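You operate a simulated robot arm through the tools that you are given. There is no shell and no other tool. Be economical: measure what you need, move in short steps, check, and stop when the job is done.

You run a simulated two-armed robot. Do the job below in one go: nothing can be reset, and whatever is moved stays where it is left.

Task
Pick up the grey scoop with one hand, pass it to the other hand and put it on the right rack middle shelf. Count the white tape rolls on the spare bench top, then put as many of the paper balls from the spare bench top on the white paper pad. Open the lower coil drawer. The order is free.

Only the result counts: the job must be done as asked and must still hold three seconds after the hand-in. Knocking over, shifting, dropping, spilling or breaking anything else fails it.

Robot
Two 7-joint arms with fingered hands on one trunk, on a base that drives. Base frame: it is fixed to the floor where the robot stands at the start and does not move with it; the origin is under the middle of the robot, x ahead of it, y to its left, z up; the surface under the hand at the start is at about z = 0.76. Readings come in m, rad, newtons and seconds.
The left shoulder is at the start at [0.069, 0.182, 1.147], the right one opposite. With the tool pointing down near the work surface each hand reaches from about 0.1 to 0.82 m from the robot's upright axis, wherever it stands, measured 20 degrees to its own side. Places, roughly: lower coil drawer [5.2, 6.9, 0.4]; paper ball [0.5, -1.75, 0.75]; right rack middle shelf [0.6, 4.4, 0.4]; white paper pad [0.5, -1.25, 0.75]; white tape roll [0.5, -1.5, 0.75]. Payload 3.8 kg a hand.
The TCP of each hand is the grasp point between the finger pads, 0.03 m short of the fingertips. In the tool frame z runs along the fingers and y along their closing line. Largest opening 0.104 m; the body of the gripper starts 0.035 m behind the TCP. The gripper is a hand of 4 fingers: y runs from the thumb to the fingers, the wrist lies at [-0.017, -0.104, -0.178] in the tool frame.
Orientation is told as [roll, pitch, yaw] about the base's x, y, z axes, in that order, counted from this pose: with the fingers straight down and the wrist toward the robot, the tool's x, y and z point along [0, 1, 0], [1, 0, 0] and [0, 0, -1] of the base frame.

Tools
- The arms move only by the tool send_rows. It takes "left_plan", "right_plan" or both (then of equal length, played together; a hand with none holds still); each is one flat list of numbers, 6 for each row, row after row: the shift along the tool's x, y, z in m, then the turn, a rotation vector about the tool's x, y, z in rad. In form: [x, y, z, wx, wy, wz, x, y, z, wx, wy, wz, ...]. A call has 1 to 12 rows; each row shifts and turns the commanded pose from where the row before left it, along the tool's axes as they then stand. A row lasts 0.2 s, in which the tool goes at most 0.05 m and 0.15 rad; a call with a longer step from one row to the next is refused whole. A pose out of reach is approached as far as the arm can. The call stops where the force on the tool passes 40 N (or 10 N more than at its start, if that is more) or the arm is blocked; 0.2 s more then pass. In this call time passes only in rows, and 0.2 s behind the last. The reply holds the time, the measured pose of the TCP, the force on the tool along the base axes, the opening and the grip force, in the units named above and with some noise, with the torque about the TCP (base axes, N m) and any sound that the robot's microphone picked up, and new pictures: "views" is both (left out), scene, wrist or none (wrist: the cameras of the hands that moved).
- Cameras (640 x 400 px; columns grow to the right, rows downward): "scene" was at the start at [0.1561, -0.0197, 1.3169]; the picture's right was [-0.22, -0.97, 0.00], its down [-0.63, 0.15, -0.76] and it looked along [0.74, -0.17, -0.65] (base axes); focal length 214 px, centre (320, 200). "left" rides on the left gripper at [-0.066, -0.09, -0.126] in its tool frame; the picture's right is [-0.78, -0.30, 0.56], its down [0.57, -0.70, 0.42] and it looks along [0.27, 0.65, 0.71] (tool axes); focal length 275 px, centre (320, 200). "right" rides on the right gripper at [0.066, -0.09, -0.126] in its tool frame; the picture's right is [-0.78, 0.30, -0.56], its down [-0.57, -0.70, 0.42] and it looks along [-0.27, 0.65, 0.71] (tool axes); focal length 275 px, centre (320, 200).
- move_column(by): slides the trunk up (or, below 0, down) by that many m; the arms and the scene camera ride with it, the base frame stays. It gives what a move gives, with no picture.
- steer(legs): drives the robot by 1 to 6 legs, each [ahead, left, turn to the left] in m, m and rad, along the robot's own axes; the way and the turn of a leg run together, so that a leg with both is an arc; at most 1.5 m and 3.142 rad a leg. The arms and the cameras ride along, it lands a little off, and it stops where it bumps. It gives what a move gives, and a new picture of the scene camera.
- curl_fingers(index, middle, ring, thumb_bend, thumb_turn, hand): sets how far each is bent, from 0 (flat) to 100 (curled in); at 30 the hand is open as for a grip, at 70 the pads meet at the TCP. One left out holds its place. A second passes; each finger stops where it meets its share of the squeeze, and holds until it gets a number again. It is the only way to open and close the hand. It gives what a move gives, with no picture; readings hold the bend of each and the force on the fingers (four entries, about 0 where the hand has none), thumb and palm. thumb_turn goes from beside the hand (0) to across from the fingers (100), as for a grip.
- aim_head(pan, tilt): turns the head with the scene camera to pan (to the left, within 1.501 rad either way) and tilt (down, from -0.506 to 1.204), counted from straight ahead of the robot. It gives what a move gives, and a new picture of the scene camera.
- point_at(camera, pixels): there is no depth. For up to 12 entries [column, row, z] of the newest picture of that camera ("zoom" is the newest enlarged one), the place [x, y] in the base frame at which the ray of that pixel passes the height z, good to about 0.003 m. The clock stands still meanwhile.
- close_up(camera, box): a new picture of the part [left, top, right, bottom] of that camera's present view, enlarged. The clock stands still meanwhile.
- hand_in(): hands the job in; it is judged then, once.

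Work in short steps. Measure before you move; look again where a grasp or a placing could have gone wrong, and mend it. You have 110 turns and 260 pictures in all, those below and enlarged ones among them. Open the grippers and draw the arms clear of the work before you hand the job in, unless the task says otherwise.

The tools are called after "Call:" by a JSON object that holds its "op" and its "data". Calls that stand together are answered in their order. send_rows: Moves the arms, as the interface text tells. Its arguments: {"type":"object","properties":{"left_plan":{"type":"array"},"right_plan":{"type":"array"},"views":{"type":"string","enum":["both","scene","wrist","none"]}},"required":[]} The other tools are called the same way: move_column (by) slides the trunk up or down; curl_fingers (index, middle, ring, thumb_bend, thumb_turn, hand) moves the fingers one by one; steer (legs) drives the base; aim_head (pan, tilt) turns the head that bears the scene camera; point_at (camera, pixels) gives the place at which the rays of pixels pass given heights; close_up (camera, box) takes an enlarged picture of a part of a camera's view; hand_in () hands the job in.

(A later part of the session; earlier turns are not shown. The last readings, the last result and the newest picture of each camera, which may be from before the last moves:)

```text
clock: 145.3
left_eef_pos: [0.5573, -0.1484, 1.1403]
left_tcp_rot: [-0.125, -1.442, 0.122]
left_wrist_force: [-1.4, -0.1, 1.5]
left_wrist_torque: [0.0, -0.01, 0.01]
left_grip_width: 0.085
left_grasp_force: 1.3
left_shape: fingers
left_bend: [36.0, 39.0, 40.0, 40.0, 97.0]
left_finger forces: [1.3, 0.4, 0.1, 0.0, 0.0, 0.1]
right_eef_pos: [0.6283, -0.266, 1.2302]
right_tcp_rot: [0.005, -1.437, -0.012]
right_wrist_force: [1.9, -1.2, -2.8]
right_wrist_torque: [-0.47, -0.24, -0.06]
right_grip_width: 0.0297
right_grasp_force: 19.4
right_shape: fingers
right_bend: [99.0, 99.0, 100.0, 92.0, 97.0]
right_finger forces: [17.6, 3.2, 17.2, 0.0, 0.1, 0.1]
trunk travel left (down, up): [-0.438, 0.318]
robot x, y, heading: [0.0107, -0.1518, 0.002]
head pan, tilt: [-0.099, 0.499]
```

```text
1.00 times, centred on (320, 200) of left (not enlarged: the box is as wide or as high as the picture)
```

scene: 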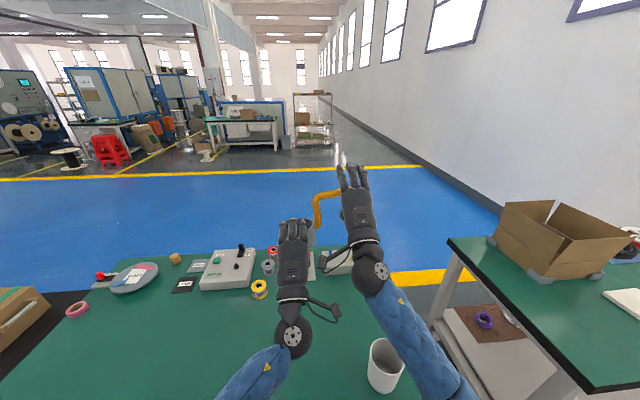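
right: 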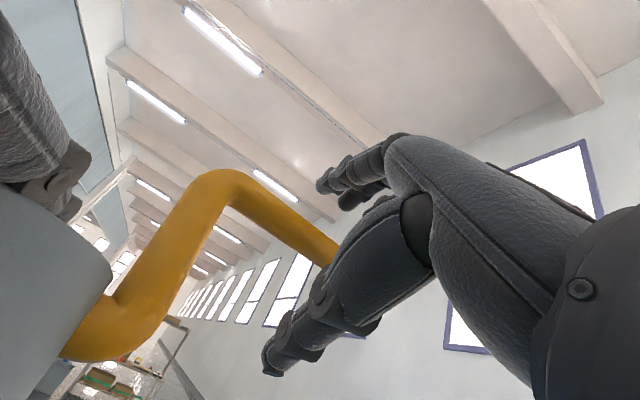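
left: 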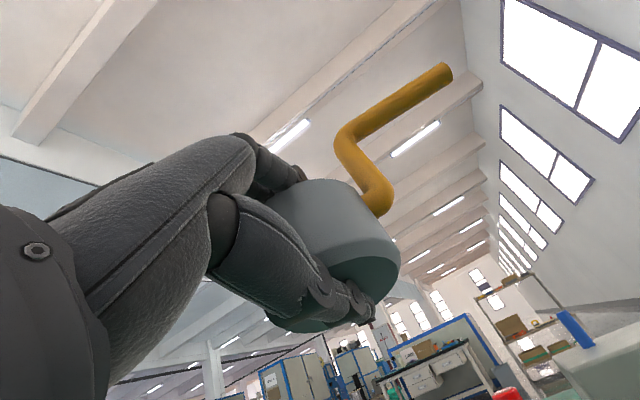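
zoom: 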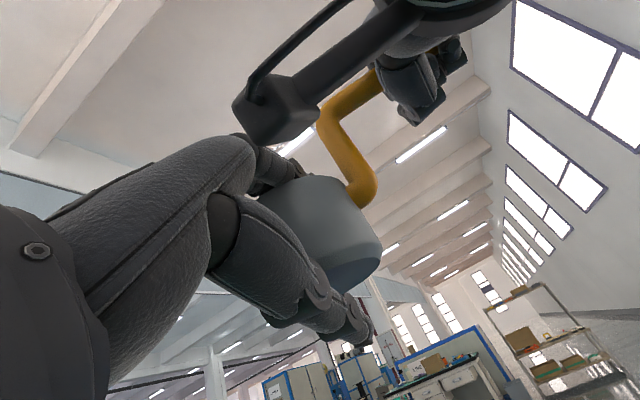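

Almost no droop. I open the left hand wider and withdraw it backward and left.

Call:
{"op": "curl_fingers", "data": {"hand": "left", "index": 24, "middle": 24, "ring": 24, "thumb_bend": 28}}

Call:
{"op": "send_rows", "data": {"left_plan": [0.006, 0, -0.02, 0, 0, 0, 0.012, 0, -0.03, 0, 0, 0, 0.012, 0, -0.03, 0, 0, 0, 0.02, 0, -0.03, 0, 0, 0, 0.03, 0, -0.02, 0, 0, 0, 0.04, 0, 0, 0, 0, 0], "views": "both"}}

Call:
{"op": "close_up", "data": {"camera": "scene", "box": [260, 160, 420, 280]}}

```text
clock: 146.3
left_eef_pos: [0.5571, -0.1492, 1.141]
left_tcp_rot: [-0.125, -1.441, 0.124]
left_wrist_force: [-0.1, -0.3, 0.6]
left_wrist_torque: [-0.05, -0.01, 0.0]
left_grip_width: 0.1147
left_grasp_force: 0.5
left_shape: fingers
left_bend: [24.0, 24.0, 24.0, 28.0, 97.0]
left_finger forces: [0.8, 0.0, 0.1, 0.0, 0.1, 0.1]
right_eef_pos: [0.6276, -0.2664, 1.2303]
right_tcp_rot: [0.005, -1.437, -0.012]
right_wrist_force: [0.3, 0.3, -2.7]
right_wrist_torque: [-0.31, -0.18, -0.03]
right_grip_width: 0.0297
right_grasp_force: 15.6
right_shape: fingers
right_bend: [100.0, 100.0, 100.0, 92.0, 97.0]
right_finger forces: [13.8, 2.3, 15.6, 0.1, 0.0, 0.0]
trunk travel left (down, up): [-0.438, 0.318]
robot x, y, heading: [0.0067, -0.1545, 0.001]
head pan, tilt: [-0.099, 0.499]
```

```text
clock: 147.7
left_eef_pos: [0.4276, -0.0269, 1.1566]
left_tcp_rot: [-0.129, -1.441, 0.129]
left_wrist_force: [0.1, 0.0, 0.4]
left_wrist_torque: [0.01, 0.02, 0.01]
left_grip_width: 0.1146
left_grasp_force: 0.2
left_shape: fingers
left_bend: [24.0, 24.0, 24.0, 28.0, 97.0]
left_finger forces: [0.0, 0.0, 0.1, 0.1, 0.0, 0.0]
right_eef_pos: [0.6277, -0.2667, 1.2304]
right_tcp_rot: [-0.003, -1.436, -0.006]
right_wrist_force: [-0.1, 0.1, -1.7]
right_wrist_torque: [-0.22, -0.11, 0.0]
right_grip_width: 0.0293
right_grasp_force: 13.4
right_shape: fingers
right_bend: [100.0, 100.0, 100.0, 93.0, 97.0]
right_finger forces: [11.8, 1.7, 13.0, 0.1, 0.0, 0.0]
trunk travel left (down, up): [-0.438, 0.318]
robot x, y, heading: [0.0098, -0.1481, -0.001]
head pan, tilt: [-0.099, 0.499]
```

scene: 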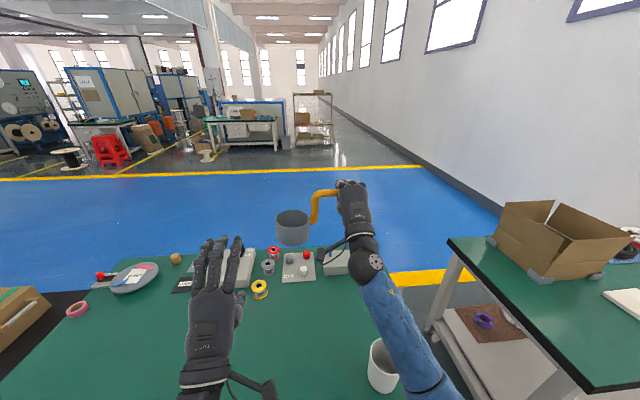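
left: 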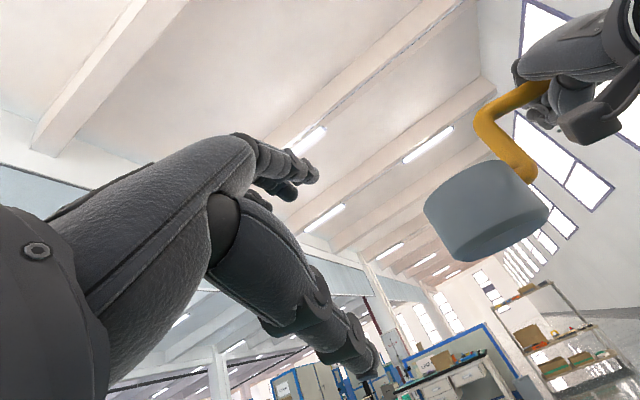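

```text
3.33 times, centred on (340, 220) of scene
```

zoom: 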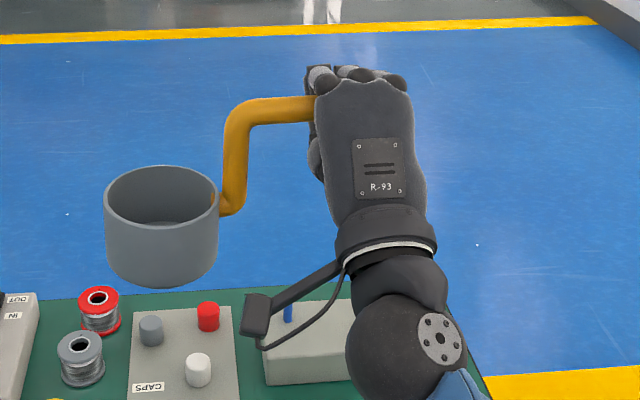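

The scoop hangs level in the right fist — the pass is done. I raise the trunk for clearance over the mug, back away from the bench, and look left along the corridor.

Call:
{"op": "move_column", "data": {"by": 0.2}}

Call:
{"op": "steer", "data": {"legs": [[-0.35, 0, 0]]}}

Call:
{"op": "aim_head", "data": {"pan": 1.3, "tilt": 0.35}}

Call:
{"op": "point_at", "data": {"camera": "scene", "pixels": [[235, 240, 0.0], [280, 165, 0.0], [200, 290, 0.0], [310, 240, 0.0]]}}

```text
clock: 149.8
left_eef_pos: [0.4273, -0.0274, 1.3552]
left_tcp_rot: [-0.122, -1.441, 0.121]
left_wrist_force: [-0.3, 0.2, 0.4]
left_wrist_torque: [-0.01, 0.0, 0.01]
left_grip_width: 0.1148
left_grasp_force: 0.1
left_shape: fingers
left_bend: [24.0, 24.0, 24.0, 28.0, 97.0]
left_finger forces: [0.0, 0.1, 0.0, 0.1, 0.0, 0.1]
right_eef_pos: [0.6335, -0.2971, 1.4174]
right_tcp_rot: [-0.683, -1.404, 0.629]
right_wrist_force: [-0.2, 0.4, -1.6]
right_wrist_torque: [-0.25, -0.09, 0.0]
right_grip_width: 0.0293
right_grasp_force: 11.5
right_shape: fingers
right_bend: [100.0, 100.0, 100.0, 93.0, 97.0]
right_finger forces: [11.0, 1.8, 11.3, 0.0, 0.0, 0.0]
trunk travel left (down, up): [-0.638, 0.118]
robot x, y, heading: [0.0103, -0.1535, 0.005]
head pan, tilt: [-0.099, 0.499]
```

```text
clock: 152.1
left_eef_pos: [0.0773, -0.0287, 1.3538]
left_tcp_rot: [-0.123, -1.441, 0.124]
left_wrist_force: [0.1, 0.2, -0.5]
left_wrist_torque: [-0.04, 0.0, 0.0]
left_grip_width: 0.1148
left_grasp_force: 0.1
left_shape: fingers
left_bend: [24.0, 24.0, 24.0, 28.0, 97.0]
left_finger forces: [0.1, 0.0, 0.0, 0.0, 0.1, 0.0]
right_eef_pos: [0.2838, -0.2983, 1.4203]
right_tcp_rot: [-0.693, -1.411, 0.638]
right_wrist_force: [0.3, -0.3, -2.0]
right_wrist_torque: [-0.21, -0.1, 0.0]
right_grip_width: 0.0293
right_grasp_force: 12.0
right_shape: fingers
right_bend: [100.0, 100.0, 100.0, 93.0, 97.0]
right_finger forces: [10.7, 1.6, 11.1, 0.1, 0.1, 0.1]
trunk travel left (down, up): [-0.638, 0.118]
robot x, y, heading: [-0.3386, -0.1526, 0.004]
head pan, tilt: [-0.099, 0.499]
```

scene: 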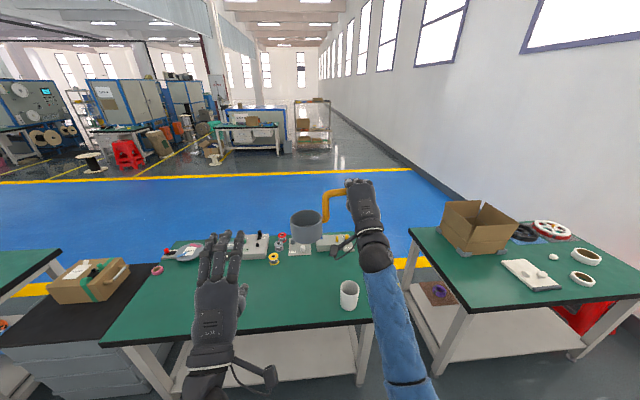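

```text
clock: 153.6
left_eef_pos: [0.0786, -0.028, 1.354]
left_tcp_rot: [-0.123, -1.441, 0.124]
left_wrist_force: [-0.1, 1.0, -0.3]
left_wrist_torque: [0.0, -0.01, -0.02]
left_grip_width: 0.1147
left_grasp_force: 0.1
left_shape: fingers
left_bend: [24.0, 24.0, 24.0, 28.0, 97.0]
left_finger forces: [0.1, 0.0, 0.0, 0.0, 0.0, 0.1]
right_eef_pos: [0.2837, -0.2988, 1.4229]
right_tcp_rot: [-0.713, -1.41, 0.654]
right_wrist_force: [0.1, 0.0, -2.0]
right_wrist_torque: [-0.2, -0.08, 0.0]
right_grip_width: 0.0295
right_grasp_force: 11.5
right_shape: fingers
right_bend: [100.0, 100.0, 100.0, 93.0, 97.0]
right_finger forces: [10.7, 1.8, 10.9, 0.0, 0.1, 0.0]
trunk travel left (down, up): [-0.638, 0.118]
robot x, y, heading: [-0.338, -0.1507, 0.002]
head pan, tilt: [1.3, 0.351]
```

scene: 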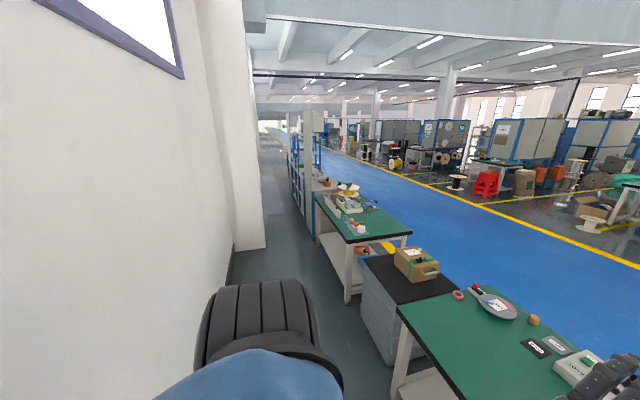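

```text
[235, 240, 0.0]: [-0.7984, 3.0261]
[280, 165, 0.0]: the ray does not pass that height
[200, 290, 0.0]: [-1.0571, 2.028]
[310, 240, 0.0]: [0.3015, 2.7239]
```

I measure the pillar corner and bench fronts to plan the corridor drive.

Call:
{"op": "close_up", "data": {"camera": "scene", "box": [230, 100, 430, 300]}}

Call:
{"op": "point_at", "data": {"camera": "scene", "pixels": [[266, 246, 0.0], [236, 250, 0.0], [346, 302, 0.0], [318, 237, 0.0], [393, 362, 0.0], [345, 243, 0.75], [408, 232, 0.75]]}}

```text
2.00 times, centred on (330, 200) of scene
```

zoom: 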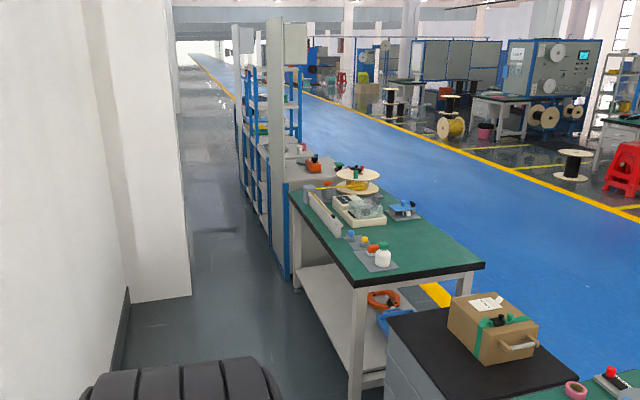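

```text
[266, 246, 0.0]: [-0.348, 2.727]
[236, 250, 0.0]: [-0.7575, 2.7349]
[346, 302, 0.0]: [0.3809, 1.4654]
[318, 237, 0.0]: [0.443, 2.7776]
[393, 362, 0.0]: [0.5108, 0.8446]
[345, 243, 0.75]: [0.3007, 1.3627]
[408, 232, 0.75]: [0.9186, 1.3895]
```

The pillar corner is at (-0.35,2.73) and the benches start at x=0.30, so I have a 0.65 m passage. I check how far my elbows stick out.

Call:
{"op": "aim_head", "data": {"pan": 0.9, "tilt": 1.1}}

Call:
{"op": "aim_head", "data": {"pan": -0.9, "tilt": 1.0}}

```text
clock: 154.7
left_eef_pos: [0.0783, -0.0282, 1.3549]
left_tcp_rot: [-0.125, -1.441, 0.123]
left_wrist_force: [0.2, -0.4, 0.3]
left_wrist_torque: [-0.05, -0.01, -0.02]
left_grip_width: 0.1149
left_grasp_force: 0.2
left_shape: fingers
left_bend: [24.0, 24.0, 24.0, 28.0, 97.0]
left_finger forces: [0.0, 0.0, 0.0, 0.0, 0.1, 0.0]
right_eef_pos: [0.2844, -0.2991, 1.4219]
right_tcp_rot: [-0.711, -1.406, 0.653]
right_wrist_force: [0.5, 1.0, -1.2]
right_wrist_torque: [-0.23, -0.12, 0.02]
right_grip_width: 0.0295
right_grasp_force: 11.7
right_shape: fingers
right_bend: [100.0, 100.0, 100.0, 93.0, 97.0]
right_finger forces: [10.6, 1.8, 10.8, 0.0, 0.0, 0.0]
trunk travel left (down, up): [-0.638, 0.118]
robot x, y, heading: [-0.3434, -0.1518, 0.003]
head pan, tilt: [0.901, 1.1]
```

scene: 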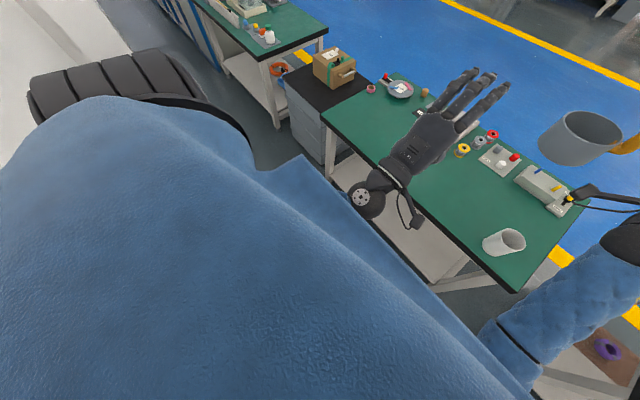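

```text
clock: 156.5
left_eef_pos: [0.0794, -0.0295, 1.3552]
left_tcp_rot: [-0.124, -1.441, 0.123]
left_wrist_force: [0.4, -0.1, -0.1]
left_wrist_torque: [-0.02, 0.01, -0.03]
left_grip_width: 0.1145
left_grasp_force: 0.0
left_shape: fingers
left_bend: [24.0, 24.0, 24.0, 28.0, 97.0]
left_finger forces: [0.0, 0.0, 0.0, 0.0, 0.0, 0.1]
right_eef_pos: [0.2828, -0.2998, 1.4221]
right_tcp_rot: [-0.711, -1.408, 0.656]
right_wrist_force: [0.3, 1.4, -2.3]
right_wrist_torque: [-0.23, -0.07, 0.01]
right_grip_width: 0.0295
right_grasp_force: 11.0
right_shape: fingers
right_bend: [100.0, 100.0, 100.0, 93.0, 97.0]
right_finger forces: [10.5, 1.9, 10.9, 0.0, 0.0, 0.0]
trunk travel left (down, up): [-0.638, 0.118]
robot x, y, heading: [-0.3412, -0.1536, 0.003]
head pan, tilt: [-0.901, 1.0]
```

scene: 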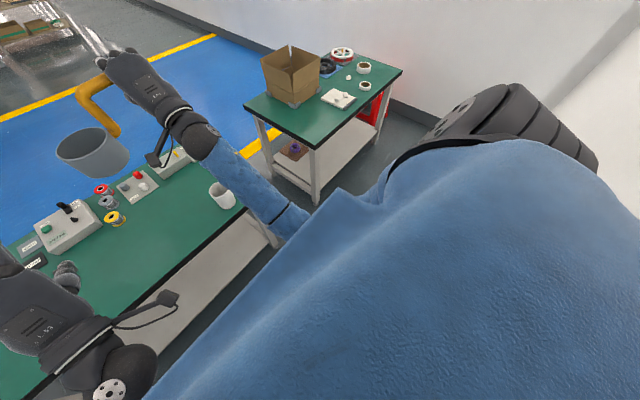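

The arms are tucked in front, so width is about the shoulders. I turn left 90°, centre in the passage (x≈-0.03) and drive to y≈1.9, then look.

Call:
{"op": "steer", "data": {"legs": [[0, 0, 1.571], [0, -0.31, 0], [1.5, 0, 0], [0.5, 0, 0]]}}

Call:
{"op": "aim_head", "data": {"pan": 0.0, "tilt": 0.3}}

Call:
{"op": "point_at", "data": {"camera": "scene", "pixels": [[320, 300, 0.0]]}}

```text
clock: 172.0
left_eef_pos: [-0.1235, 2.2717, 1.3556]
left_tcp_rot: [-0.124, -1.444, 1.657]
left_wrist_force: [0.3, 0.4, 0.4]
left_wrist_torque: [-0.01, -0.01, 0.01]
left_grip_width: 0.1148
left_grasp_force: 0.1
left_shape: fingers
left_bend: [24.0, 24.0, 24.0, 28.0, 97.0]
left_finger forces: [0.0, 0.0, 0.0, 0.2, 0.1, 0.1]
right_eef_pos: [0.1549, 2.4655, 1.4223]
right_tcp_rot: [-0.711, -1.408, 2.189]
right_wrist_force: [-0.6, 0.9, -2.1]
right_wrist_torque: [0.08, -0.24, -0.02]
right_grip_width: 0.0292
right_grasp_force: 10.7
right_shape: fingers
right_bend: [100.0, 100.0, 100.0, 93.0, 97.0]
right_finger forces: [10.2, 1.9, 9.7, 0.0, 0.1, 0.0]
trunk travel left (down, up): [-0.638, 0.118]
robot x, y, heading: [-0.0132, 1.8472, 1.535]
head pan, tilt: [-0.901, 1.0]
```

scene: 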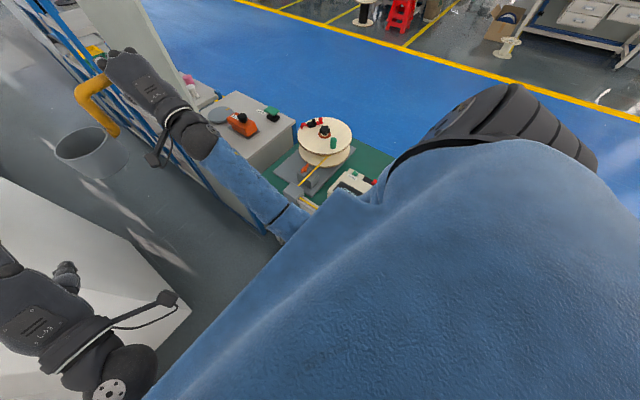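

```text
clock: 173.2
left_eef_pos: [-0.1241, 2.2696, 1.3546]
left_tcp_rot: [-0.122, -1.442, 1.658]
left_wrist_force: [-0.1, 0.4, -0.1]
left_wrist_torque: [0.05, -0.01, 0.0]
left_grip_width: 0.1146
left_grasp_force: 0.0
left_shape: fingers
left_bend: [24.0, 24.0, 24.0, 28.0, 97.0]
left_finger forces: [0.0, 0.0, 0.1, 0.0, 0.0, 0.1]
right_eef_pos: [0.1543, 2.4654, 1.4223]
right_tcp_rot: [-0.716, -1.405, 2.195]
right_wrist_force: [0.7, -0.5, -1.7]
right_wrist_torque: [0.06, -0.22, 0.0]
right_grip_width: 0.0292
right_grasp_force: 10.2
right_shape: fingers
right_bend: [100.0, 100.0, 100.0, 93.0, 97.0]
right_finger forces: [9.9, 1.8, 9.6, 0.1, 0.0, 0.0]
trunk travel left (down, up): [-0.638, 0.118]
robot x, y, heading: [-0.0168, 1.8458, 1.542]
head pan, tilt: [0.0, 0.3]
```

scene: 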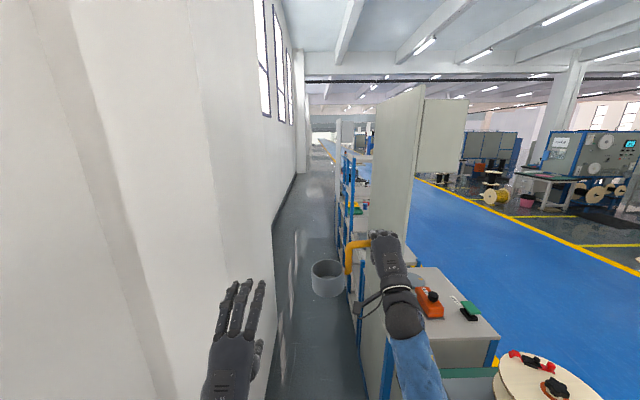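

```text
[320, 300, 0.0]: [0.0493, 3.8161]
```

Centred well (x≈-0.015, heading slightly right). I correct the heading and drive through the narrow part to y≈3.3.

Call:
{"op": "steer", "data": {"legs": [[0, 0.01, 0.031], [0.7, 0, 0], [0.75, 0, 0]]}}

Call:
{"op": "aim_head", "data": {"pan": -0.6, "tilt": 0.6}}

```text
clock: 181.1
left_eef_pos: [-0.1404, 3.7178, 1.3547]
left_tcp_rot: [-0.125, -1.442, 1.688]
left_wrist_force: [-0.6, -0.6, 0.4]
left_wrist_torque: [0.01, 0.04, -0.02]
left_grip_width: 0.1147
left_grasp_force: 0.1
left_shape: fingers
left_bend: [24.0, 24.0, 24.0, 28.0, 97.0]
left_finger forces: [0.0, 0.0, 0.0, 0.1, 0.1, 0.1]
right_eef_pos: [0.1324, 3.922, 1.4221]
right_tcp_rot: [-0.715, -1.408, 2.223]
right_wrist_force: [-0.8, 0.0, -1.5]
right_wrist_torque: [0.06, -0.27, 0.02]
right_grip_width: 0.0294
right_grasp_force: 10.4
right_shape: fingers
right_bend: [100.0, 100.0, 100.0, 93.0, 97.0]
right_finger forces: [9.6, 1.8, 9.2, 0.0, 0.1, 0.0]
trunk travel left (down, up): [-0.638, 0.118]
robot x, y, heading: [-0.0176, 3.3007, 1.566]
head pan, tilt: [0.0, 0.3]
```

scene: 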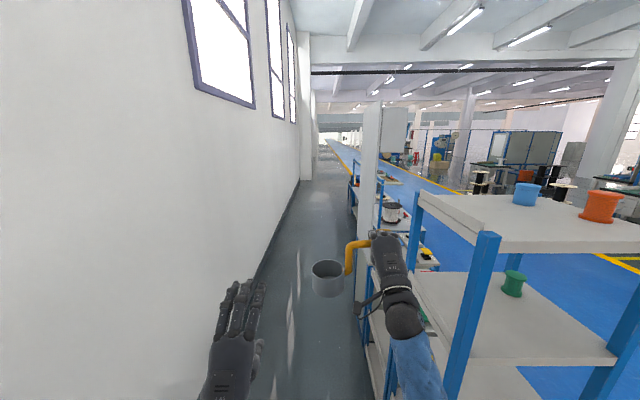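

```text
clock: 182.1
left_eef_pos: [-0.1399, 3.7189, 1.3555]
left_tcp_rot: [-0.123, -1.444, 1.689]
left_wrist_force: [-0.4, 0.6, -0.2]
left_wrist_torque: [0.02, -0.01, -0.04]
left_grip_width: 0.1148
left_grasp_force: 0.0
left_shape: fingers
left_bend: [24.0, 24.0, 24.0, 28.0, 97.0]
left_finger forces: [0.1, 0.0, 0.1, 0.0, 0.0, 0.1]
right_eef_pos: [0.1319, 3.9222, 1.4221]
right_tcp_rot: [-0.72, -1.407, 2.228]
right_wrist_force: [-0.4, 0.2, -3.0]
right_wrist_torque: [0.1, -0.23, 0.01]
right_grip_width: 0.0292
right_grasp_force: 10.3
right_shape: fingers
right_bend: [100.0, 100.0, 100.0, 93.0, 97.0]
right_finger forces: [9.4, 1.8, 9.0, 0.1, 0.0, 0.1]
trunk travel left (down, up): [-0.638, 0.118]
robot x, y, heading: [-0.0212, 3.2984, 1.569]
head pan, tilt: [-0.6, 0.6]
```

scene: 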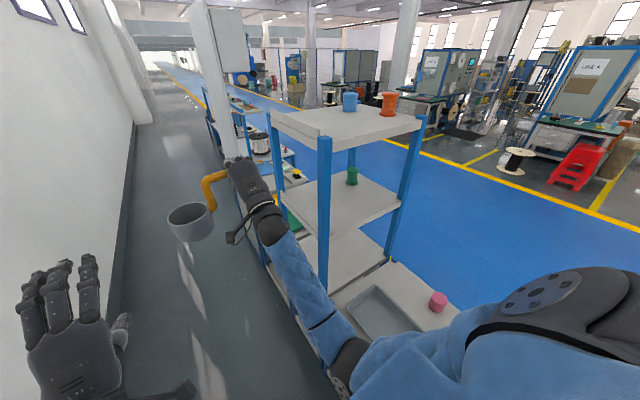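

The right rack is ahead on the right: four shelves with spools on top. I measure the wall line, posts and shelf edges.

Call:
{"op": "point_at", "data": {"camera": "scene", "pixels": [[118, 260, 0.0], [130, 170, 0.0], [270, 112, 1.2], [322, 136, 1.2], [425, 118, 1.2], [326, 236, 0.8], [400, 200, 0.8], [275, 195, 0.8], [330, 288, 0.4], [326, 160, 1.2]]}}

Call:
{"op": "close_up", "data": {"camera": "scene", "box": [190, 80, 470, 340]}}

```text
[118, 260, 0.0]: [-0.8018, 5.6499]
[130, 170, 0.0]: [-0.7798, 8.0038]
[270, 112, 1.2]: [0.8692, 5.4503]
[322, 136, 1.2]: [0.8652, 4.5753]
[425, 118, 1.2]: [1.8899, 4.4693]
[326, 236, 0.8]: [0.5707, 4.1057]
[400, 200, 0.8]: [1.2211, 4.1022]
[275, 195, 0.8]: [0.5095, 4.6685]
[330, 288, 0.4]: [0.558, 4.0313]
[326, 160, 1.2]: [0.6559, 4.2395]
```

```text
1.54 times, centred on (330, 210) of scene
```

zoom: 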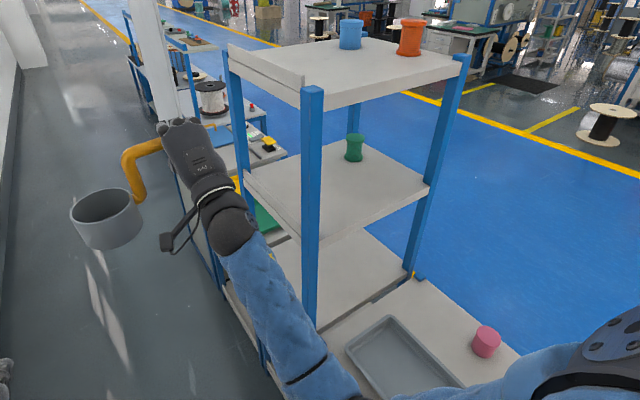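

The wall is at x=-0.79. I shift toward it (x≈-0.40), go on to y≈4.4, then turn to face the rack.

Call:
{"op": "steer", "data": {"legs": [[0, 0.38, 0], [1.1, 0, 0], [0, 0, -1.571]]}}

Call:
{"op": "aim_head", "data": {"pan": 0.0, "tilt": 0.65}}

```text
clock: 184.6
left_eef_pos: [-0.506, 3.721, 1.3596]
left_tcp_rot: [-0.284, -1.439, 1.843]
left_wrist_force: [-1.6, -0.6, -0.3]
left_wrist_torque: [0.0, 0.01, 0.01]
left_grip_width: 0.115
left_grasp_force: 0.1
left_shape: fingers
left_bend: [24.0, 24.0, 24.0, 28.0, 97.0]
left_finger forces: [0.1, 0.0, 0.0, 0.0, 0.0, 0.1]
right_eef_pos: [-0.2354, 3.9239, 1.4217]
right_tcp_rot: [-0.691, -1.409, 2.193]
right_wrist_force: [0.7, 0.2, -1.8]
right_wrist_torque: [0.13, -0.23, 0.04]
right_grip_width: 0.0292
right_grasp_force: 9.8
right_shape: fingers
right_bend: [100.0, 100.0, 100.0, 93.0, 97.0]
right_finger forces: [9.2, 1.8, 8.7, 0.0, 0.0, 0.1]
trunk travel left (down, up): [-0.638, 0.118]
robot x, y, heading: [-0.3977, 3.3035, 1.562]
head pan, tilt: [-0.6, 0.6]
stopped in leg 1: the robot was blocked; the commanded pose is now the measured one
```

scene: 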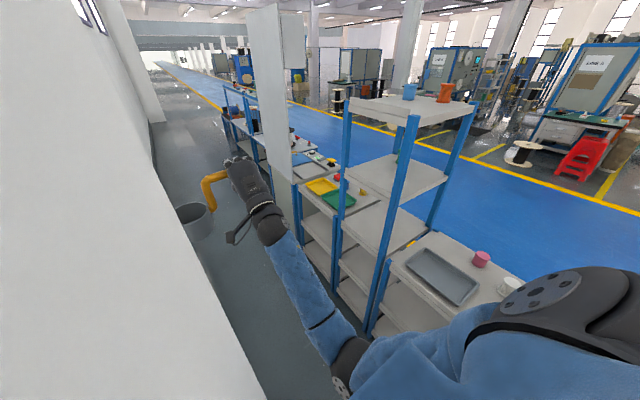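

```text
clock: 185.6
left_eef_pos: [-0.5059, 3.7206, 1.3599]
left_tcp_rot: [-0.276, -1.442, 1.831]
left_wrist_force: [0.4, 0.0, 0.4]
left_wrist_torque: [-0.01, -0.03, 0.03]
left_grip_width: 0.1146
left_grasp_force: 0.0
left_shape: fingers
left_bend: [24.0, 24.0, 24.0, 28.0, 97.0]
left_finger forces: [0.0, 0.0, 0.0, 0.0, 0.1, 0.1]
right_eef_pos: [-0.2344, 3.9229, 1.4206]
right_tcp_rot: [-0.687, -1.411, 2.189]
right_wrist_force: [-0.7, 0.1, -1.6]
right_wrist_torque: [0.09, -0.27, -0.02]
right_grip_width: 0.0293
right_grasp_force: 10.0
right_shape: fingers
right_bend: [100.0, 100.0, 100.0, 93.0, 97.0]
right_finger forces: [9.1, 1.7, 8.7, 0.0, 0.0, 0.0]
trunk travel left (down, up): [-0.638, 0.118]
robot x, y, heading: [-0.3952, 3.3013, 1.562]
head pan, tilt: [0.0, 0.649]
```

scene: 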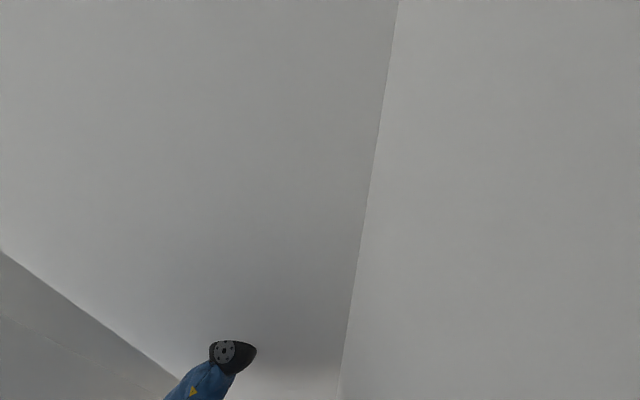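

I bumped the pillar with the left hand (it extends further than thought). I go back to the centre line, drive ahead to y≈4.4, and look.

Call:
{"op": "steer", "data": {"legs": [[0, -0.36, 0.01], [1.1, 0, 0]]}}

Call:
{"op": "aim_head", "data": {"pan": 1.2, "tilt": 0.5}}

Call:
{"op": "aim_head", "data": {"pan": -1.2, "tilt": 0.7}}

```text
clock: 193.2
left_eef_pos: [-0.1595, 4.8115, 1.3588]
left_tcp_rot: [-0.289, -1.439, 1.857]
left_wrist_force: [-0.7, 0.2, 0.4]
left_wrist_torque: [0.04, -0.01, 0.03]
left_grip_width: 0.1145
left_grasp_force: 0.0
left_shape: fingers
left_bend: [24.0, 24.0, 24.0, 28.0, 97.0]
left_finger forces: [0.1, 0.1, 0.0, 0.1, 0.0, 0.1]
right_eef_pos: [0.1096, 5.0171, 1.4215]
right_tcp_rot: [-0.719, -1.404, 2.23]
right_wrist_force: [-0.1, 0.1, -2.0]
right_wrist_torque: [0.11, -0.25, 0.03]
right_grip_width: 0.0291
right_grasp_force: 9.7
right_shape: fingers
right_bend: [100.0, 100.0, 100.0, 93.0, 97.0]
right_finger forces: [8.8, 1.8, 8.3, 0.0, 0.1, 0.2]
trunk travel left (down, up): [-0.638, 0.118]
robot x, y, heading: [-0.0388, 4.3952, 1.572]
head pan, tilt: [0.0, 0.649]
```

scene: 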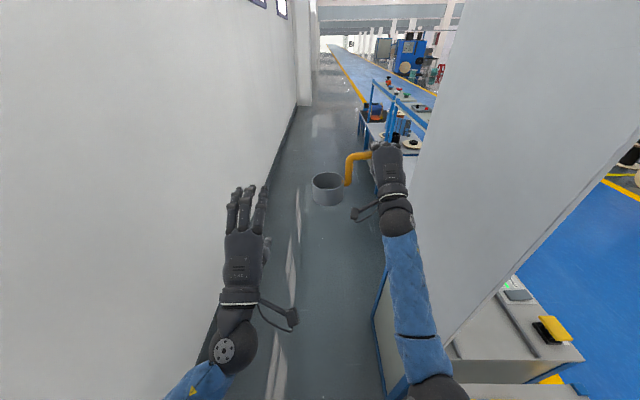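

```text
clock: 194.6
left_eef_pos: [-0.1592, 4.8117, 1.3571]
left_tcp_rot: [-0.291, -1.438, 1.857]
left_wrist_force: [0.4, -0.8, 0.5]
left_wrist_torque: [-0.02, -0.02, -0.04]
left_grip_width: 0.1148
left_grasp_force: 0.0
left_shape: fingers
left_bend: [24.0, 24.0, 24.0, 28.0, 97.0]
left_finger forces: [0.0, 0.0, 0.0, 0.1, 0.0, 0.1]
right_eef_pos: [0.1092, 5.018, 1.4229]
right_tcp_rot: [-0.721, -1.405, 2.232]
right_wrist_force: [0.0, 0.1, -2.1]
right_wrist_torque: [0.08, -0.23, 0.02]
right_grip_width: 0.0292
right_grasp_force: 9.8
right_shape: fingers
right_bend: [100.0, 100.0, 100.0, 93.0, 97.0]
right_finger forces: [8.7, 1.8, 8.4, 0.0, 0.0, 0.3]
trunk travel left (down, up): [-0.638, 0.118]
robot x, y, heading: [-0.035, 4.3937, 1.57]
head pan, tilt: [1.201, 0.499]
```

scene: 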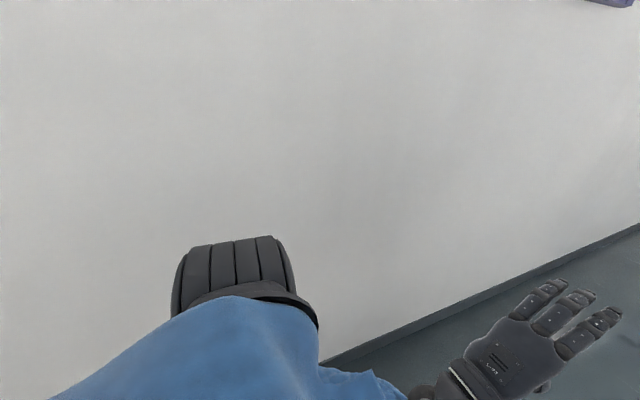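

```text
clock: 196.8
left_eef_pos: [-0.16, 4.8116, 1.3577]
left_tcp_rot: [-0.292, -1.437, 1.856]
left_wrist_force: [-0.6, -1.0, 0.0]
left_wrist_torque: [-0.02, -0.02, -0.01]
left_grip_width: 0.1148
left_grasp_force: 0.1
left_shape: fingers
left_bend: [24.0, 24.0, 24.0, 28.0, 97.0]
left_finger forces: [0.0, 0.0, 0.0, 0.0, 0.0, 0.1]
right_eef_pos: [0.109, 5.0169, 1.4211]
right_tcp_rot: [-0.72, -1.408, 2.232]
right_wrist_force: [0.0, -0.3, -1.3]
right_wrist_torque: [0.06, -0.25, 0.01]
right_grip_width: 0.0292
right_grasp_force: 9.6
right_shape: fingers
right_bend: [100.0, 100.0, 100.0, 93.0, 97.0]
right_finger forces: [8.7, 1.8, 8.4, 0.0, 0.0, 0.1]
trunk travel left (down, up): [-0.638, 0.118]
robot x, y, heading: [-0.0351, 4.3949, 1.573]
head pan, tilt: [-1.201, 0.7]
```

scene: 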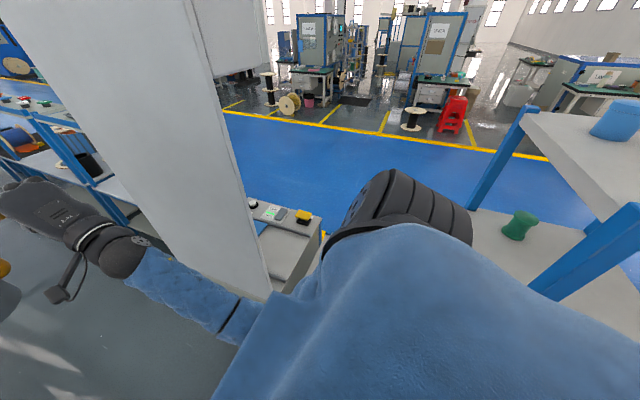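

I check the wall clearance on my left here before shifting and turning.

Call:
{"op": "aim_head", "data": {"pan": 0.8, "tilt": 0.7}}

Call:
{"op": "point_at", "data": {"camera": "scene", "pixels": [[480, 150, 0.0], [420, 200, 0.0], [360, 250, 0.0], [300, 300, 0.0], [250, 340, 0.0]]}}

```text
clock: 198.7
left_eef_pos: [-0.1592, 4.8119, 1.3583]
left_tcp_rot: [-0.294, -1.438, 1.858]
left_wrist_force: [0.1, 0.1, 0.0]
left_wrist_torque: [-0.02, 0.01, 0.02]
left_grip_width: 0.1148
left_grasp_force: 0.1
left_shape: fingers
left_bend: [24.0, 24.0, 24.0, 28.0, 97.0]
left_finger forces: [0.0, 0.1, 0.1, 0.0, 0.1, 0.0]
right_eef_pos: [0.1105, 5.0172, 1.4226]
right_tcp_rot: [-0.722, -1.404, 2.231]
right_wrist_force: [-0.6, -0.6, -2.1]
right_wrist_torque: [0.12, -0.24, -0.02]
right_grip_width: 0.0294
right_grasp_force: 10.0
right_shape: fingers
right_bend: [100.0, 100.0, 100.0, 93.0, 97.0]
right_finger forces: [8.7, 1.8, 8.4, 0.0, 0.0, 0.2]
trunk travel left (down, up): [-0.638, 0.118]
robot x, y, heading: [-0.0405, 4.3965, 1.58]
head pan, tilt: [0.799, 0.7]
```

scene: 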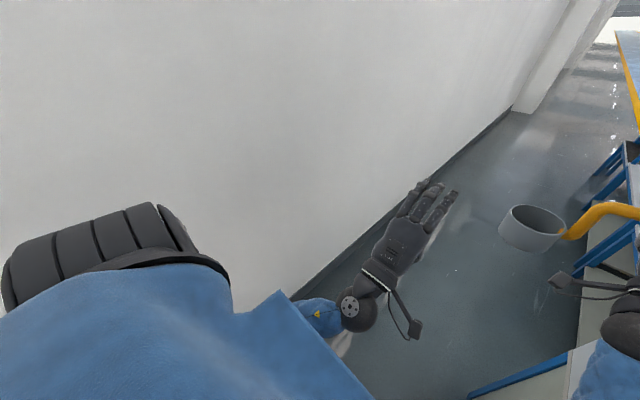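

```text
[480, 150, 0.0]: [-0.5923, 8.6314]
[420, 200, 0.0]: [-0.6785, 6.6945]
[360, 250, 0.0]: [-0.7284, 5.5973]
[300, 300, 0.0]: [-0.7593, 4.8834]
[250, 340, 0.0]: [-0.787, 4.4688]
```

The wall is at x≈-0.77 here. I pull the right hand 15 cm back toward my body, shift to x≈-0.37, then turn to face the rack.

Call:
{"op": "send_rows", "data": {"right_plan": [0, 0, -0.03, 0, 0, 0, 0, 0, -0.03, 0, 0, 0, 0, 0, -0.03, 0, 0, 0, 0, 0, -0.03, 0, 0, 0, 0, 0, -0.03, 0, 0, 0], "left_plan": [0.02, 0, -0.02, 0, 0, 0, 0.02, 0, -0.02, 0, 0, 0, 0, 0, -0.02, 0, 0, 0, 0, 0, -0.02, 0, 0, 0, 0, 0, 0, 0, 0, 0], "views": "none"}}

Call:
{"op": "steer", "data": {"legs": [[0, 0.33, 0], [0, 0, -1.571]]}}

Call:
{"op": "aim_head", "data": {"pan": 0.0, "tilt": 0.7}}

```text
clock: 199.9
left_eef_pos: [-0.1998, 4.7334, 1.3684]
left_tcp_rot: [-0.29, -1.44, 1.857]
left_wrist_force: [-0.9, 0.2, -0.4]
left_wrist_torque: [-0.05, 0.0, 0.01]
left_grip_width: 0.1146
left_grasp_force: 0.1
left_shape: fingers
left_bend: [24.0, 24.0, 24.0, 28.0, 97.0]
left_finger forces: [0.1, 0.1, 0.0, 0.1, 0.0, 0.0]
right_eef_pos: [0.109, 4.8731, 1.4443]
right_tcp_rot: [-1.107, -1.37, 2.599]
right_wrist_force: [-0.6, -0.1, -1.7]
right_wrist_torque: [0.08, -0.23, -0.04]
right_grip_width: 0.0295
right_grasp_force: 9.1
right_shape: fingers
right_bend: [100.0, 100.0, 100.0, 93.0, 97.0]
right_finger forces: [8.3, 1.8, 7.7, 0.0, 0.1, 0.4]
trunk travel left (down, up): [-0.638, 0.118]
robot x, y, heading: [-0.0403, 4.3937, 1.574]
head pan, tilt: [0.799, 0.7]
```

```text
clock: 202.1
left_eef_pos: [-0.506, 4.7355, 1.3752]
left_tcp_rot: [-0.53, -1.427, 2.102]
left_wrist_force: [-0.6, 0.1, 0.5]
left_wrist_torque: [-0.01, 0.0, -0.01]
left_grip_width: 0.1146
left_grasp_force: 0.1
left_shape: fingers
left_bend: [24.0, 24.0, 24.0, 28.0, 97.0]
left_finger forces: [0.0, 0.1, 0.1, 0.0, 0.0, 0.1]
right_eef_pos: [-0.2025, 4.8735, 1.4362]
right_tcp_rot: [-1.047, -1.364, 2.547]
right_wrist_force: [-0.1, 1.0, -2.2]
right_wrist_torque: [0.11, -0.21, 0.0]
right_grip_width: 0.0292
right_grasp_force: 9.5
right_shape: fingers
right_bend: [100.0, 100.0, 100.0, 93.0, 97.0]
right_finger forces: [8.6, 1.8, 7.8, 0.0, 0.0, 0.7]
trunk travel left (down, up): [-0.638, 0.118]
robot x, y, heading: [-0.3612, 4.3928, 1.573]
head pan, tilt: [0.799, 0.7]
stopped in leg 1: the robot was blocked; the commanded pose is now the measured one
```

scene: 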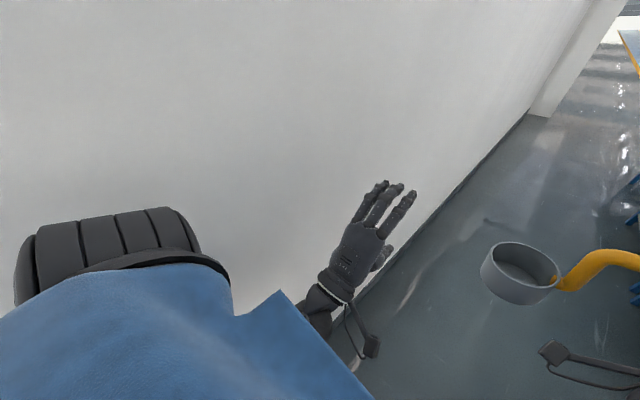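

```text
clock: 203.2
left_eef_pos: [-0.5055, 4.7353, 1.3749]
left_tcp_rot: [-0.535, -1.429, 2.111]
left_wrist_force: [-0.1, 0.0, 0.0]
left_wrist_torque: [-0.02, -0.01, 0.02]
left_grip_width: 0.1147
left_grasp_force: 0.1
left_shape: fingers
left_bend: [24.0, 24.0, 24.0, 28.0, 97.0]
left_finger forces: [0.0, 0.1, 0.1, 0.0, 0.1, 0.0]
right_eef_pos: [-0.2004, 4.8715, 1.4372]
right_tcp_rot: [-1.046, -1.367, 2.543]
right_wrist_force: [0.3, -1.0, -1.7]
right_wrist_torque: [0.11, -0.21, -0.03]
right_grip_width: 0.029
right_grasp_force: 8.7
right_shape: fingers
right_bend: [100.0, 100.0, 100.0, 93.0, 97.0]
right_finger forces: [8.1, 1.8, 7.7, 0.0, 0.0, 0.9]
trunk travel left (down, up): [-0.638, 0.118]
robot x, y, heading: [-0.3626, 4.3916, 1.572]
head pan, tilt: [0.0, 0.7]
```

scene: 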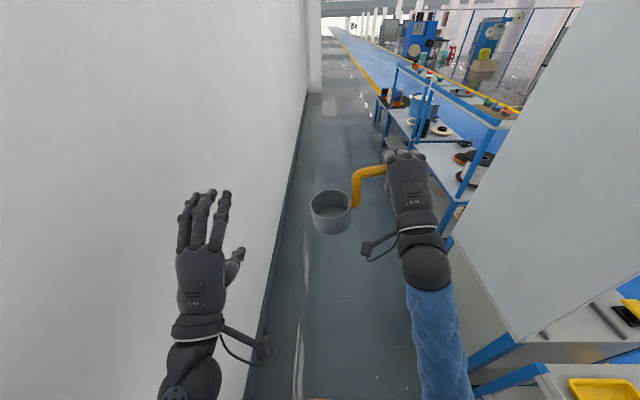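

Left side just touches the wall limit at x=-0.36. With the hand pulled in there is room to turn, so I turn right 90° now.

Call:
{"op": "steer", "data": {"legs": [[0, -0.04, -0.3], [0, 0, -1.27]]}}

Call:
{"op": "aim_head", "data": {"pan": 0.0, "tilt": 0.75}}

```text
clock: 207.7
left_eef_pos: [0.0186, 4.5478, 1.3738]
left_tcp_rot: [-0.565, -1.428, 0.568]
left_wrist_force: [1.0, -0.3, 0.3]
left_wrist_torque: [-0.02, 0.0, -0.01]
left_grip_width: 0.115
left_grasp_force: 0.1
left_shape: fingers
left_bend: [24.0, 24.0, 24.0, 28.0, 97.0]
left_finger forces: [0.1, 0.0, 0.1, 0.0, 0.0, 0.1]
right_eef_pos: [0.1563, 4.2442, 1.4382]
right_tcp_rot: [-1.079, -1.357, 1.006]
right_wrist_force: [-0.1, 1.1, -2.1]
right_wrist_torque: [-0.19, -0.06, -0.03]
right_grip_width: 0.0294
right_grasp_force: 8.3
right_shape: fingers
right_bend: [100.0, 100.0, 100.0, 93.0, 97.0]
right_finger forces: [7.7, 1.8, 7.3, 0.0, 0.1, 0.7]
trunk travel left (down, up): [-0.638, 0.118]
robot x, y, heading: [-0.322, 4.386, 0.002]
head pan, tilt: [0.0, 0.7]
```

scene: 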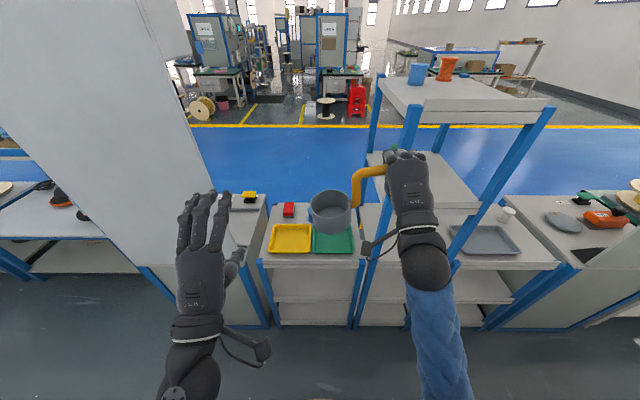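

```text
clock: 208.4
left_eef_pos: [0.0197, 4.5491, 1.3721]
left_tcp_rot: [-0.564, -1.428, 0.57]
left_wrist_force: [-0.5, 0.0, 0.4]
left_wrist_torque: [-0.04, 0.02, 0.02]
left_grip_width: 0.115
left_grasp_force: 0.0
left_shape: fingers
left_bend: [24.0, 24.0, 24.0, 28.0, 97.0]
left_finger forces: [0.1, 0.0, 0.1, 0.0, 0.0, 0.0]
right_eef_pos: [0.1565, 4.2443, 1.4383]
right_tcp_rot: [-1.083, -1.356, 1.012]
right_wrist_force: [-0.1, 0.0, -2.1]
right_wrist_torque: [-0.22, -0.12, 0.03]
right_grip_width: 0.0291
right_grasp_force: 8.9
right_shape: fingers
right_bend: [100.0, 100.0, 100.0, 93.0, 97.0]
right_finger forces: [7.7, 1.7, 7.3, 0.0, 0.1, 0.7]
trunk travel left (down, up): [-0.638, 0.118]
robot x, y, heading: [-0.3219, 4.389, 0.005]
head pan, tilt: [0.0, 0.75]
```

scene: 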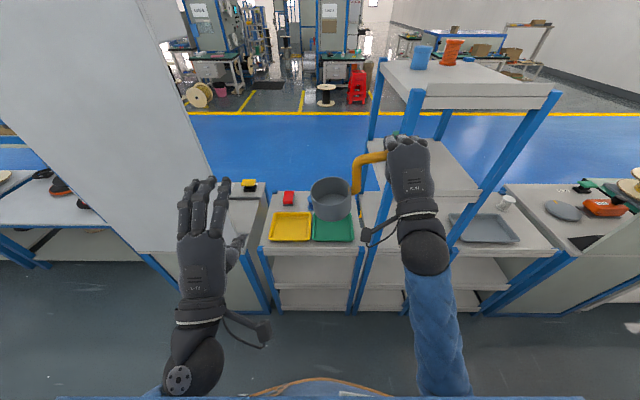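

In front of me is a low three-shelf unit (yellow/green trays on top), with a tall rack to its right. I measure which one is at (0.6,4.4,0.4).

Call:
{"op": "close_up", "data": {"camera": "scene", "box": [200, 160, 600, 340]}}

Call:
{"op": "point_at", "data": {"camera": "scene", "pixels": [[260, 250, 0.75], [364, 256, 0.75], [275, 194, 0.75], [360, 194, 0.75], [270, 287, 0.4], [355, 287, 0.4], [278, 258, 0.4], [275, 308, 0.1], [352, 310, 0.1], [560, 262, 0.75], [365, 258, 0.75], [485, 290, 0.4]]}}

```text
1.60 times, centred on (400, 250) of scene
```

zoom: 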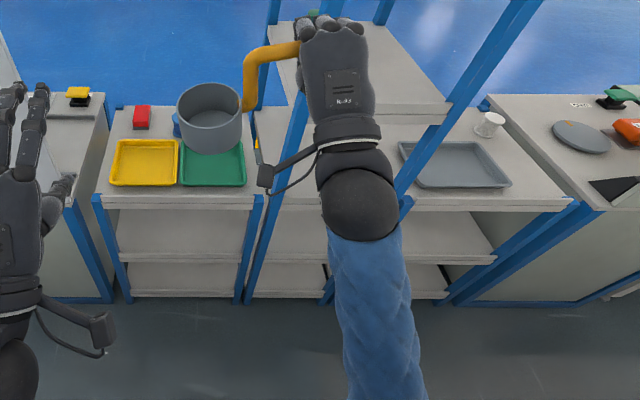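

```text
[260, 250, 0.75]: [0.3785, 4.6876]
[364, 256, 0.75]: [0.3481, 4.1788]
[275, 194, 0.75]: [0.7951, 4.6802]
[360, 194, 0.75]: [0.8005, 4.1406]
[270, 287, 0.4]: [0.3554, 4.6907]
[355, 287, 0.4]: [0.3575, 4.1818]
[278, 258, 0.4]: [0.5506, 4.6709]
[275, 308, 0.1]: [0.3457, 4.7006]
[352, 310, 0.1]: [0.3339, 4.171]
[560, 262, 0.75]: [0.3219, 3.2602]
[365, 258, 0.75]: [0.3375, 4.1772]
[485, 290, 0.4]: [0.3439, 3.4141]
```

The low unit spans x 0.36–0.80, y 4.18–4.69 with shelves at 0.75/0.40/0.10 — its middle shelf matches and is empty. I retract the left hand, position at about (-0.2,4.55), and lower the trunk in steps.

Call:
{"op": "send_rows", "data": {"left_plan": [0, 0, -0.03, 0, 0, 0, 0, 0, -0.03, 0, 0, 0, 0, 0, -0.03, 0, 0, 0, 0, 0, -0.03, 0, 0, 0], "views": "none"}}

Call:
{"op": "steer", "data": {"legs": [[0.11, 0.16, 0]]}}

Call:
{"op": "move_column", "data": {"by": -0.35}}

Call:
{"op": "aim_head", "data": {"pan": -0.1, "tilt": 0.85}}

```text
clock: 209.3
left_eef_pos: [-0.0396, 4.5769, 1.3655]
left_tcp_rot: [-0.089, -1.563, 0.231]
left_wrist_force: [-0.2, -0.1, 0.6]
left_wrist_torque: [-0.04, -0.02, 0.02]
left_grip_width: 0.1147
left_grasp_force: 0.0
left_shape: fingers
left_bend: [24.0, 24.0, 24.0, 28.0, 97.0]
left_finger forces: [0.1, 0.0, 0.0, 0.1, 0.1, 0.1]
left hand out of reach, approached as far as the arm can: row 1, 2, 3, 4
right_eef_pos: [0.1559, 4.2445, 1.4384]
right_tcp_rot: [-1.086, -1.356, 1.011]
right_wrist_force: [-0.1, -0.6, -1.5]
right_wrist_torque: [-0.19, -0.08, 0.0]
right_grip_width: 0.0291
right_grasp_force: 8.9
right_shape: fingers
right_bend: [100.0, 100.0, 100.0, 93.0, 97.0]
right_finger forces: [7.5, 1.8, 7.3, 0.0, 0.0, 0.7]
trunk travel left (down, up): [-0.638, 0.118]
robot x, y, heading: [-0.3243, 4.3889, 0.007]
head pan, tilt: [0.0, 0.75]
stopped in row 4 (left hand): the arm was blocked; the commanded pose is now the measured one
```

```text
clock: 210.8
left_eef_pos: [0.0727, 4.738, 1.3656]
left_tcp_rot: [-0.2, -1.563, 0.341]
left_wrist_force: [0.4, -0.1, 0.1]
left_wrist_torque: [0.01, 0.04, -0.05]
left_grip_width: 0.1149
left_grasp_force: 0.1
left_shape: fingers
left_bend: [24.0, 24.0, 24.0, 28.0, 97.0]
left_finger forces: [0.0, 0.1, 0.1, 0.0, 0.0, 0.1]
right_eef_pos: [0.2682, 4.404, 1.4385]
right_tcp_rot: [-1.081, -1.357, 1.009]
right_wrist_force: [0.9, 0.3, -2.0]
right_wrist_torque: [-0.19, -0.09, -0.01]
right_grip_width: 0.0294
right_grasp_force: 8.5
right_shape: fingers
right_bend: [100.0, 100.0, 100.0, 93.0, 97.0]
right_finger forces: [7.7, 1.7, 7.1, 0.0, 0.0, 0.7]
trunk travel left (down, up): [-0.638, 0.118]
robot x, y, heading: [-0.2113, 4.5475, 0.001]
head pan, tilt: [0.0, 0.75]
```

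scene: 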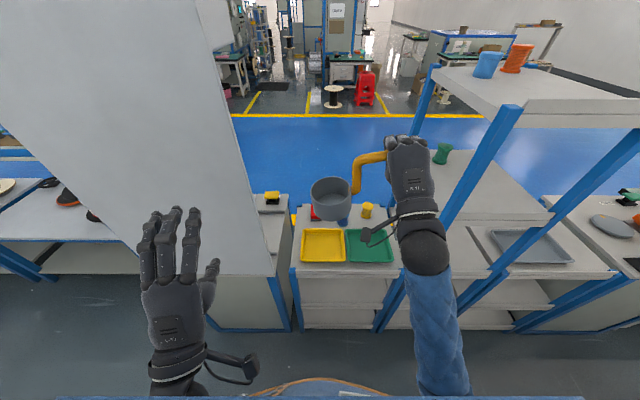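

```text
clock: 214.3
left_eef_pos: [0.1004, 4.7386, 0.9825]
left_tcp_rot: [0.141, -1.447, 0.006]
left_wrist_force: [-0.5, 0.3, -0.3]
left_wrist_torque: [-0.01, -0.03, -0.02]
left_grip_width: 0.1148
left_grasp_force: 0.0
left_shape: fingers
left_bend: [24.0, 24.0, 24.0, 28.0, 97.0]
left_finger forces: [0.1, 0.0, 0.0, 0.0, 0.0, 0.0]
right_eef_pos: [0.2697, 4.4017, 1.0923]
right_tcp_rot: [-1.257, -1.326, 1.174]
right_wrist_force: [0.6, 0.0, -1.7]
right_wrist_torque: [-0.19, -0.06, -0.03]
right_grip_width: 0.0293
right_grasp_force: 8.5
right_shape: fingers
right_bend: [100.0, 100.0, 100.0, 93.0, 97.0]
right_finger forces: [7.4, 1.9, 7.0, 0.1, 0.0, 0.8]
trunk travel left (down, up): [-0.288, 0.468]
robot x, y, heading: [-0.2109, 4.5457, 0.003]
head pan, tilt: [0.0, 0.75]
```

```text
clock: 214.9
left_eef_pos: [0.1019, 4.738, 0.9819]
left_tcp_rot: [0.139, -1.448, 0.006]
left_wrist_force: [0.0, 0.4, 0.3]
left_wrist_torque: [0.03, -0.02, 0.01]
left_grip_width: 0.1147
left_grasp_force: 0.2
left_shape: fingers
left_bend: [24.0, 24.0, 24.0, 28.0, 97.0]
left_finger forces: [0.0, 0.0, 0.1, 0.1, 0.0, 0.1]
right_eef_pos: [0.2676, 4.4014, 1.0898]
right_tcp_rot: [-1.241, -1.323, 1.161]
right_wrist_force: [0.0, -0.2, -2.3]
right_wrist_torque: [-0.2, -0.05, -0.01]
right_grip_width: 0.0291
right_grasp_force: 8.5
right_shape: fingers
right_bend: [100.0, 100.0, 100.0, 93.0, 97.0]
right_finger forces: [7.4, 1.8, 7.0, 0.0, 0.1, 0.9]
trunk travel left (down, up): [-0.288, 0.468]
robot x, y, heading: [-0.2143, 4.5459, 0.003]
head pan, tilt: [-0.099, 0.85]
```

scene: 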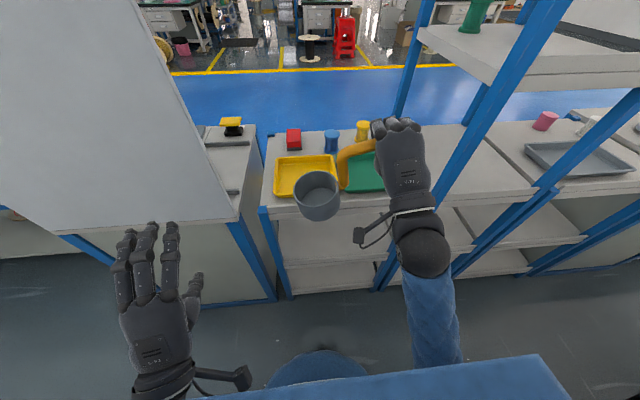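

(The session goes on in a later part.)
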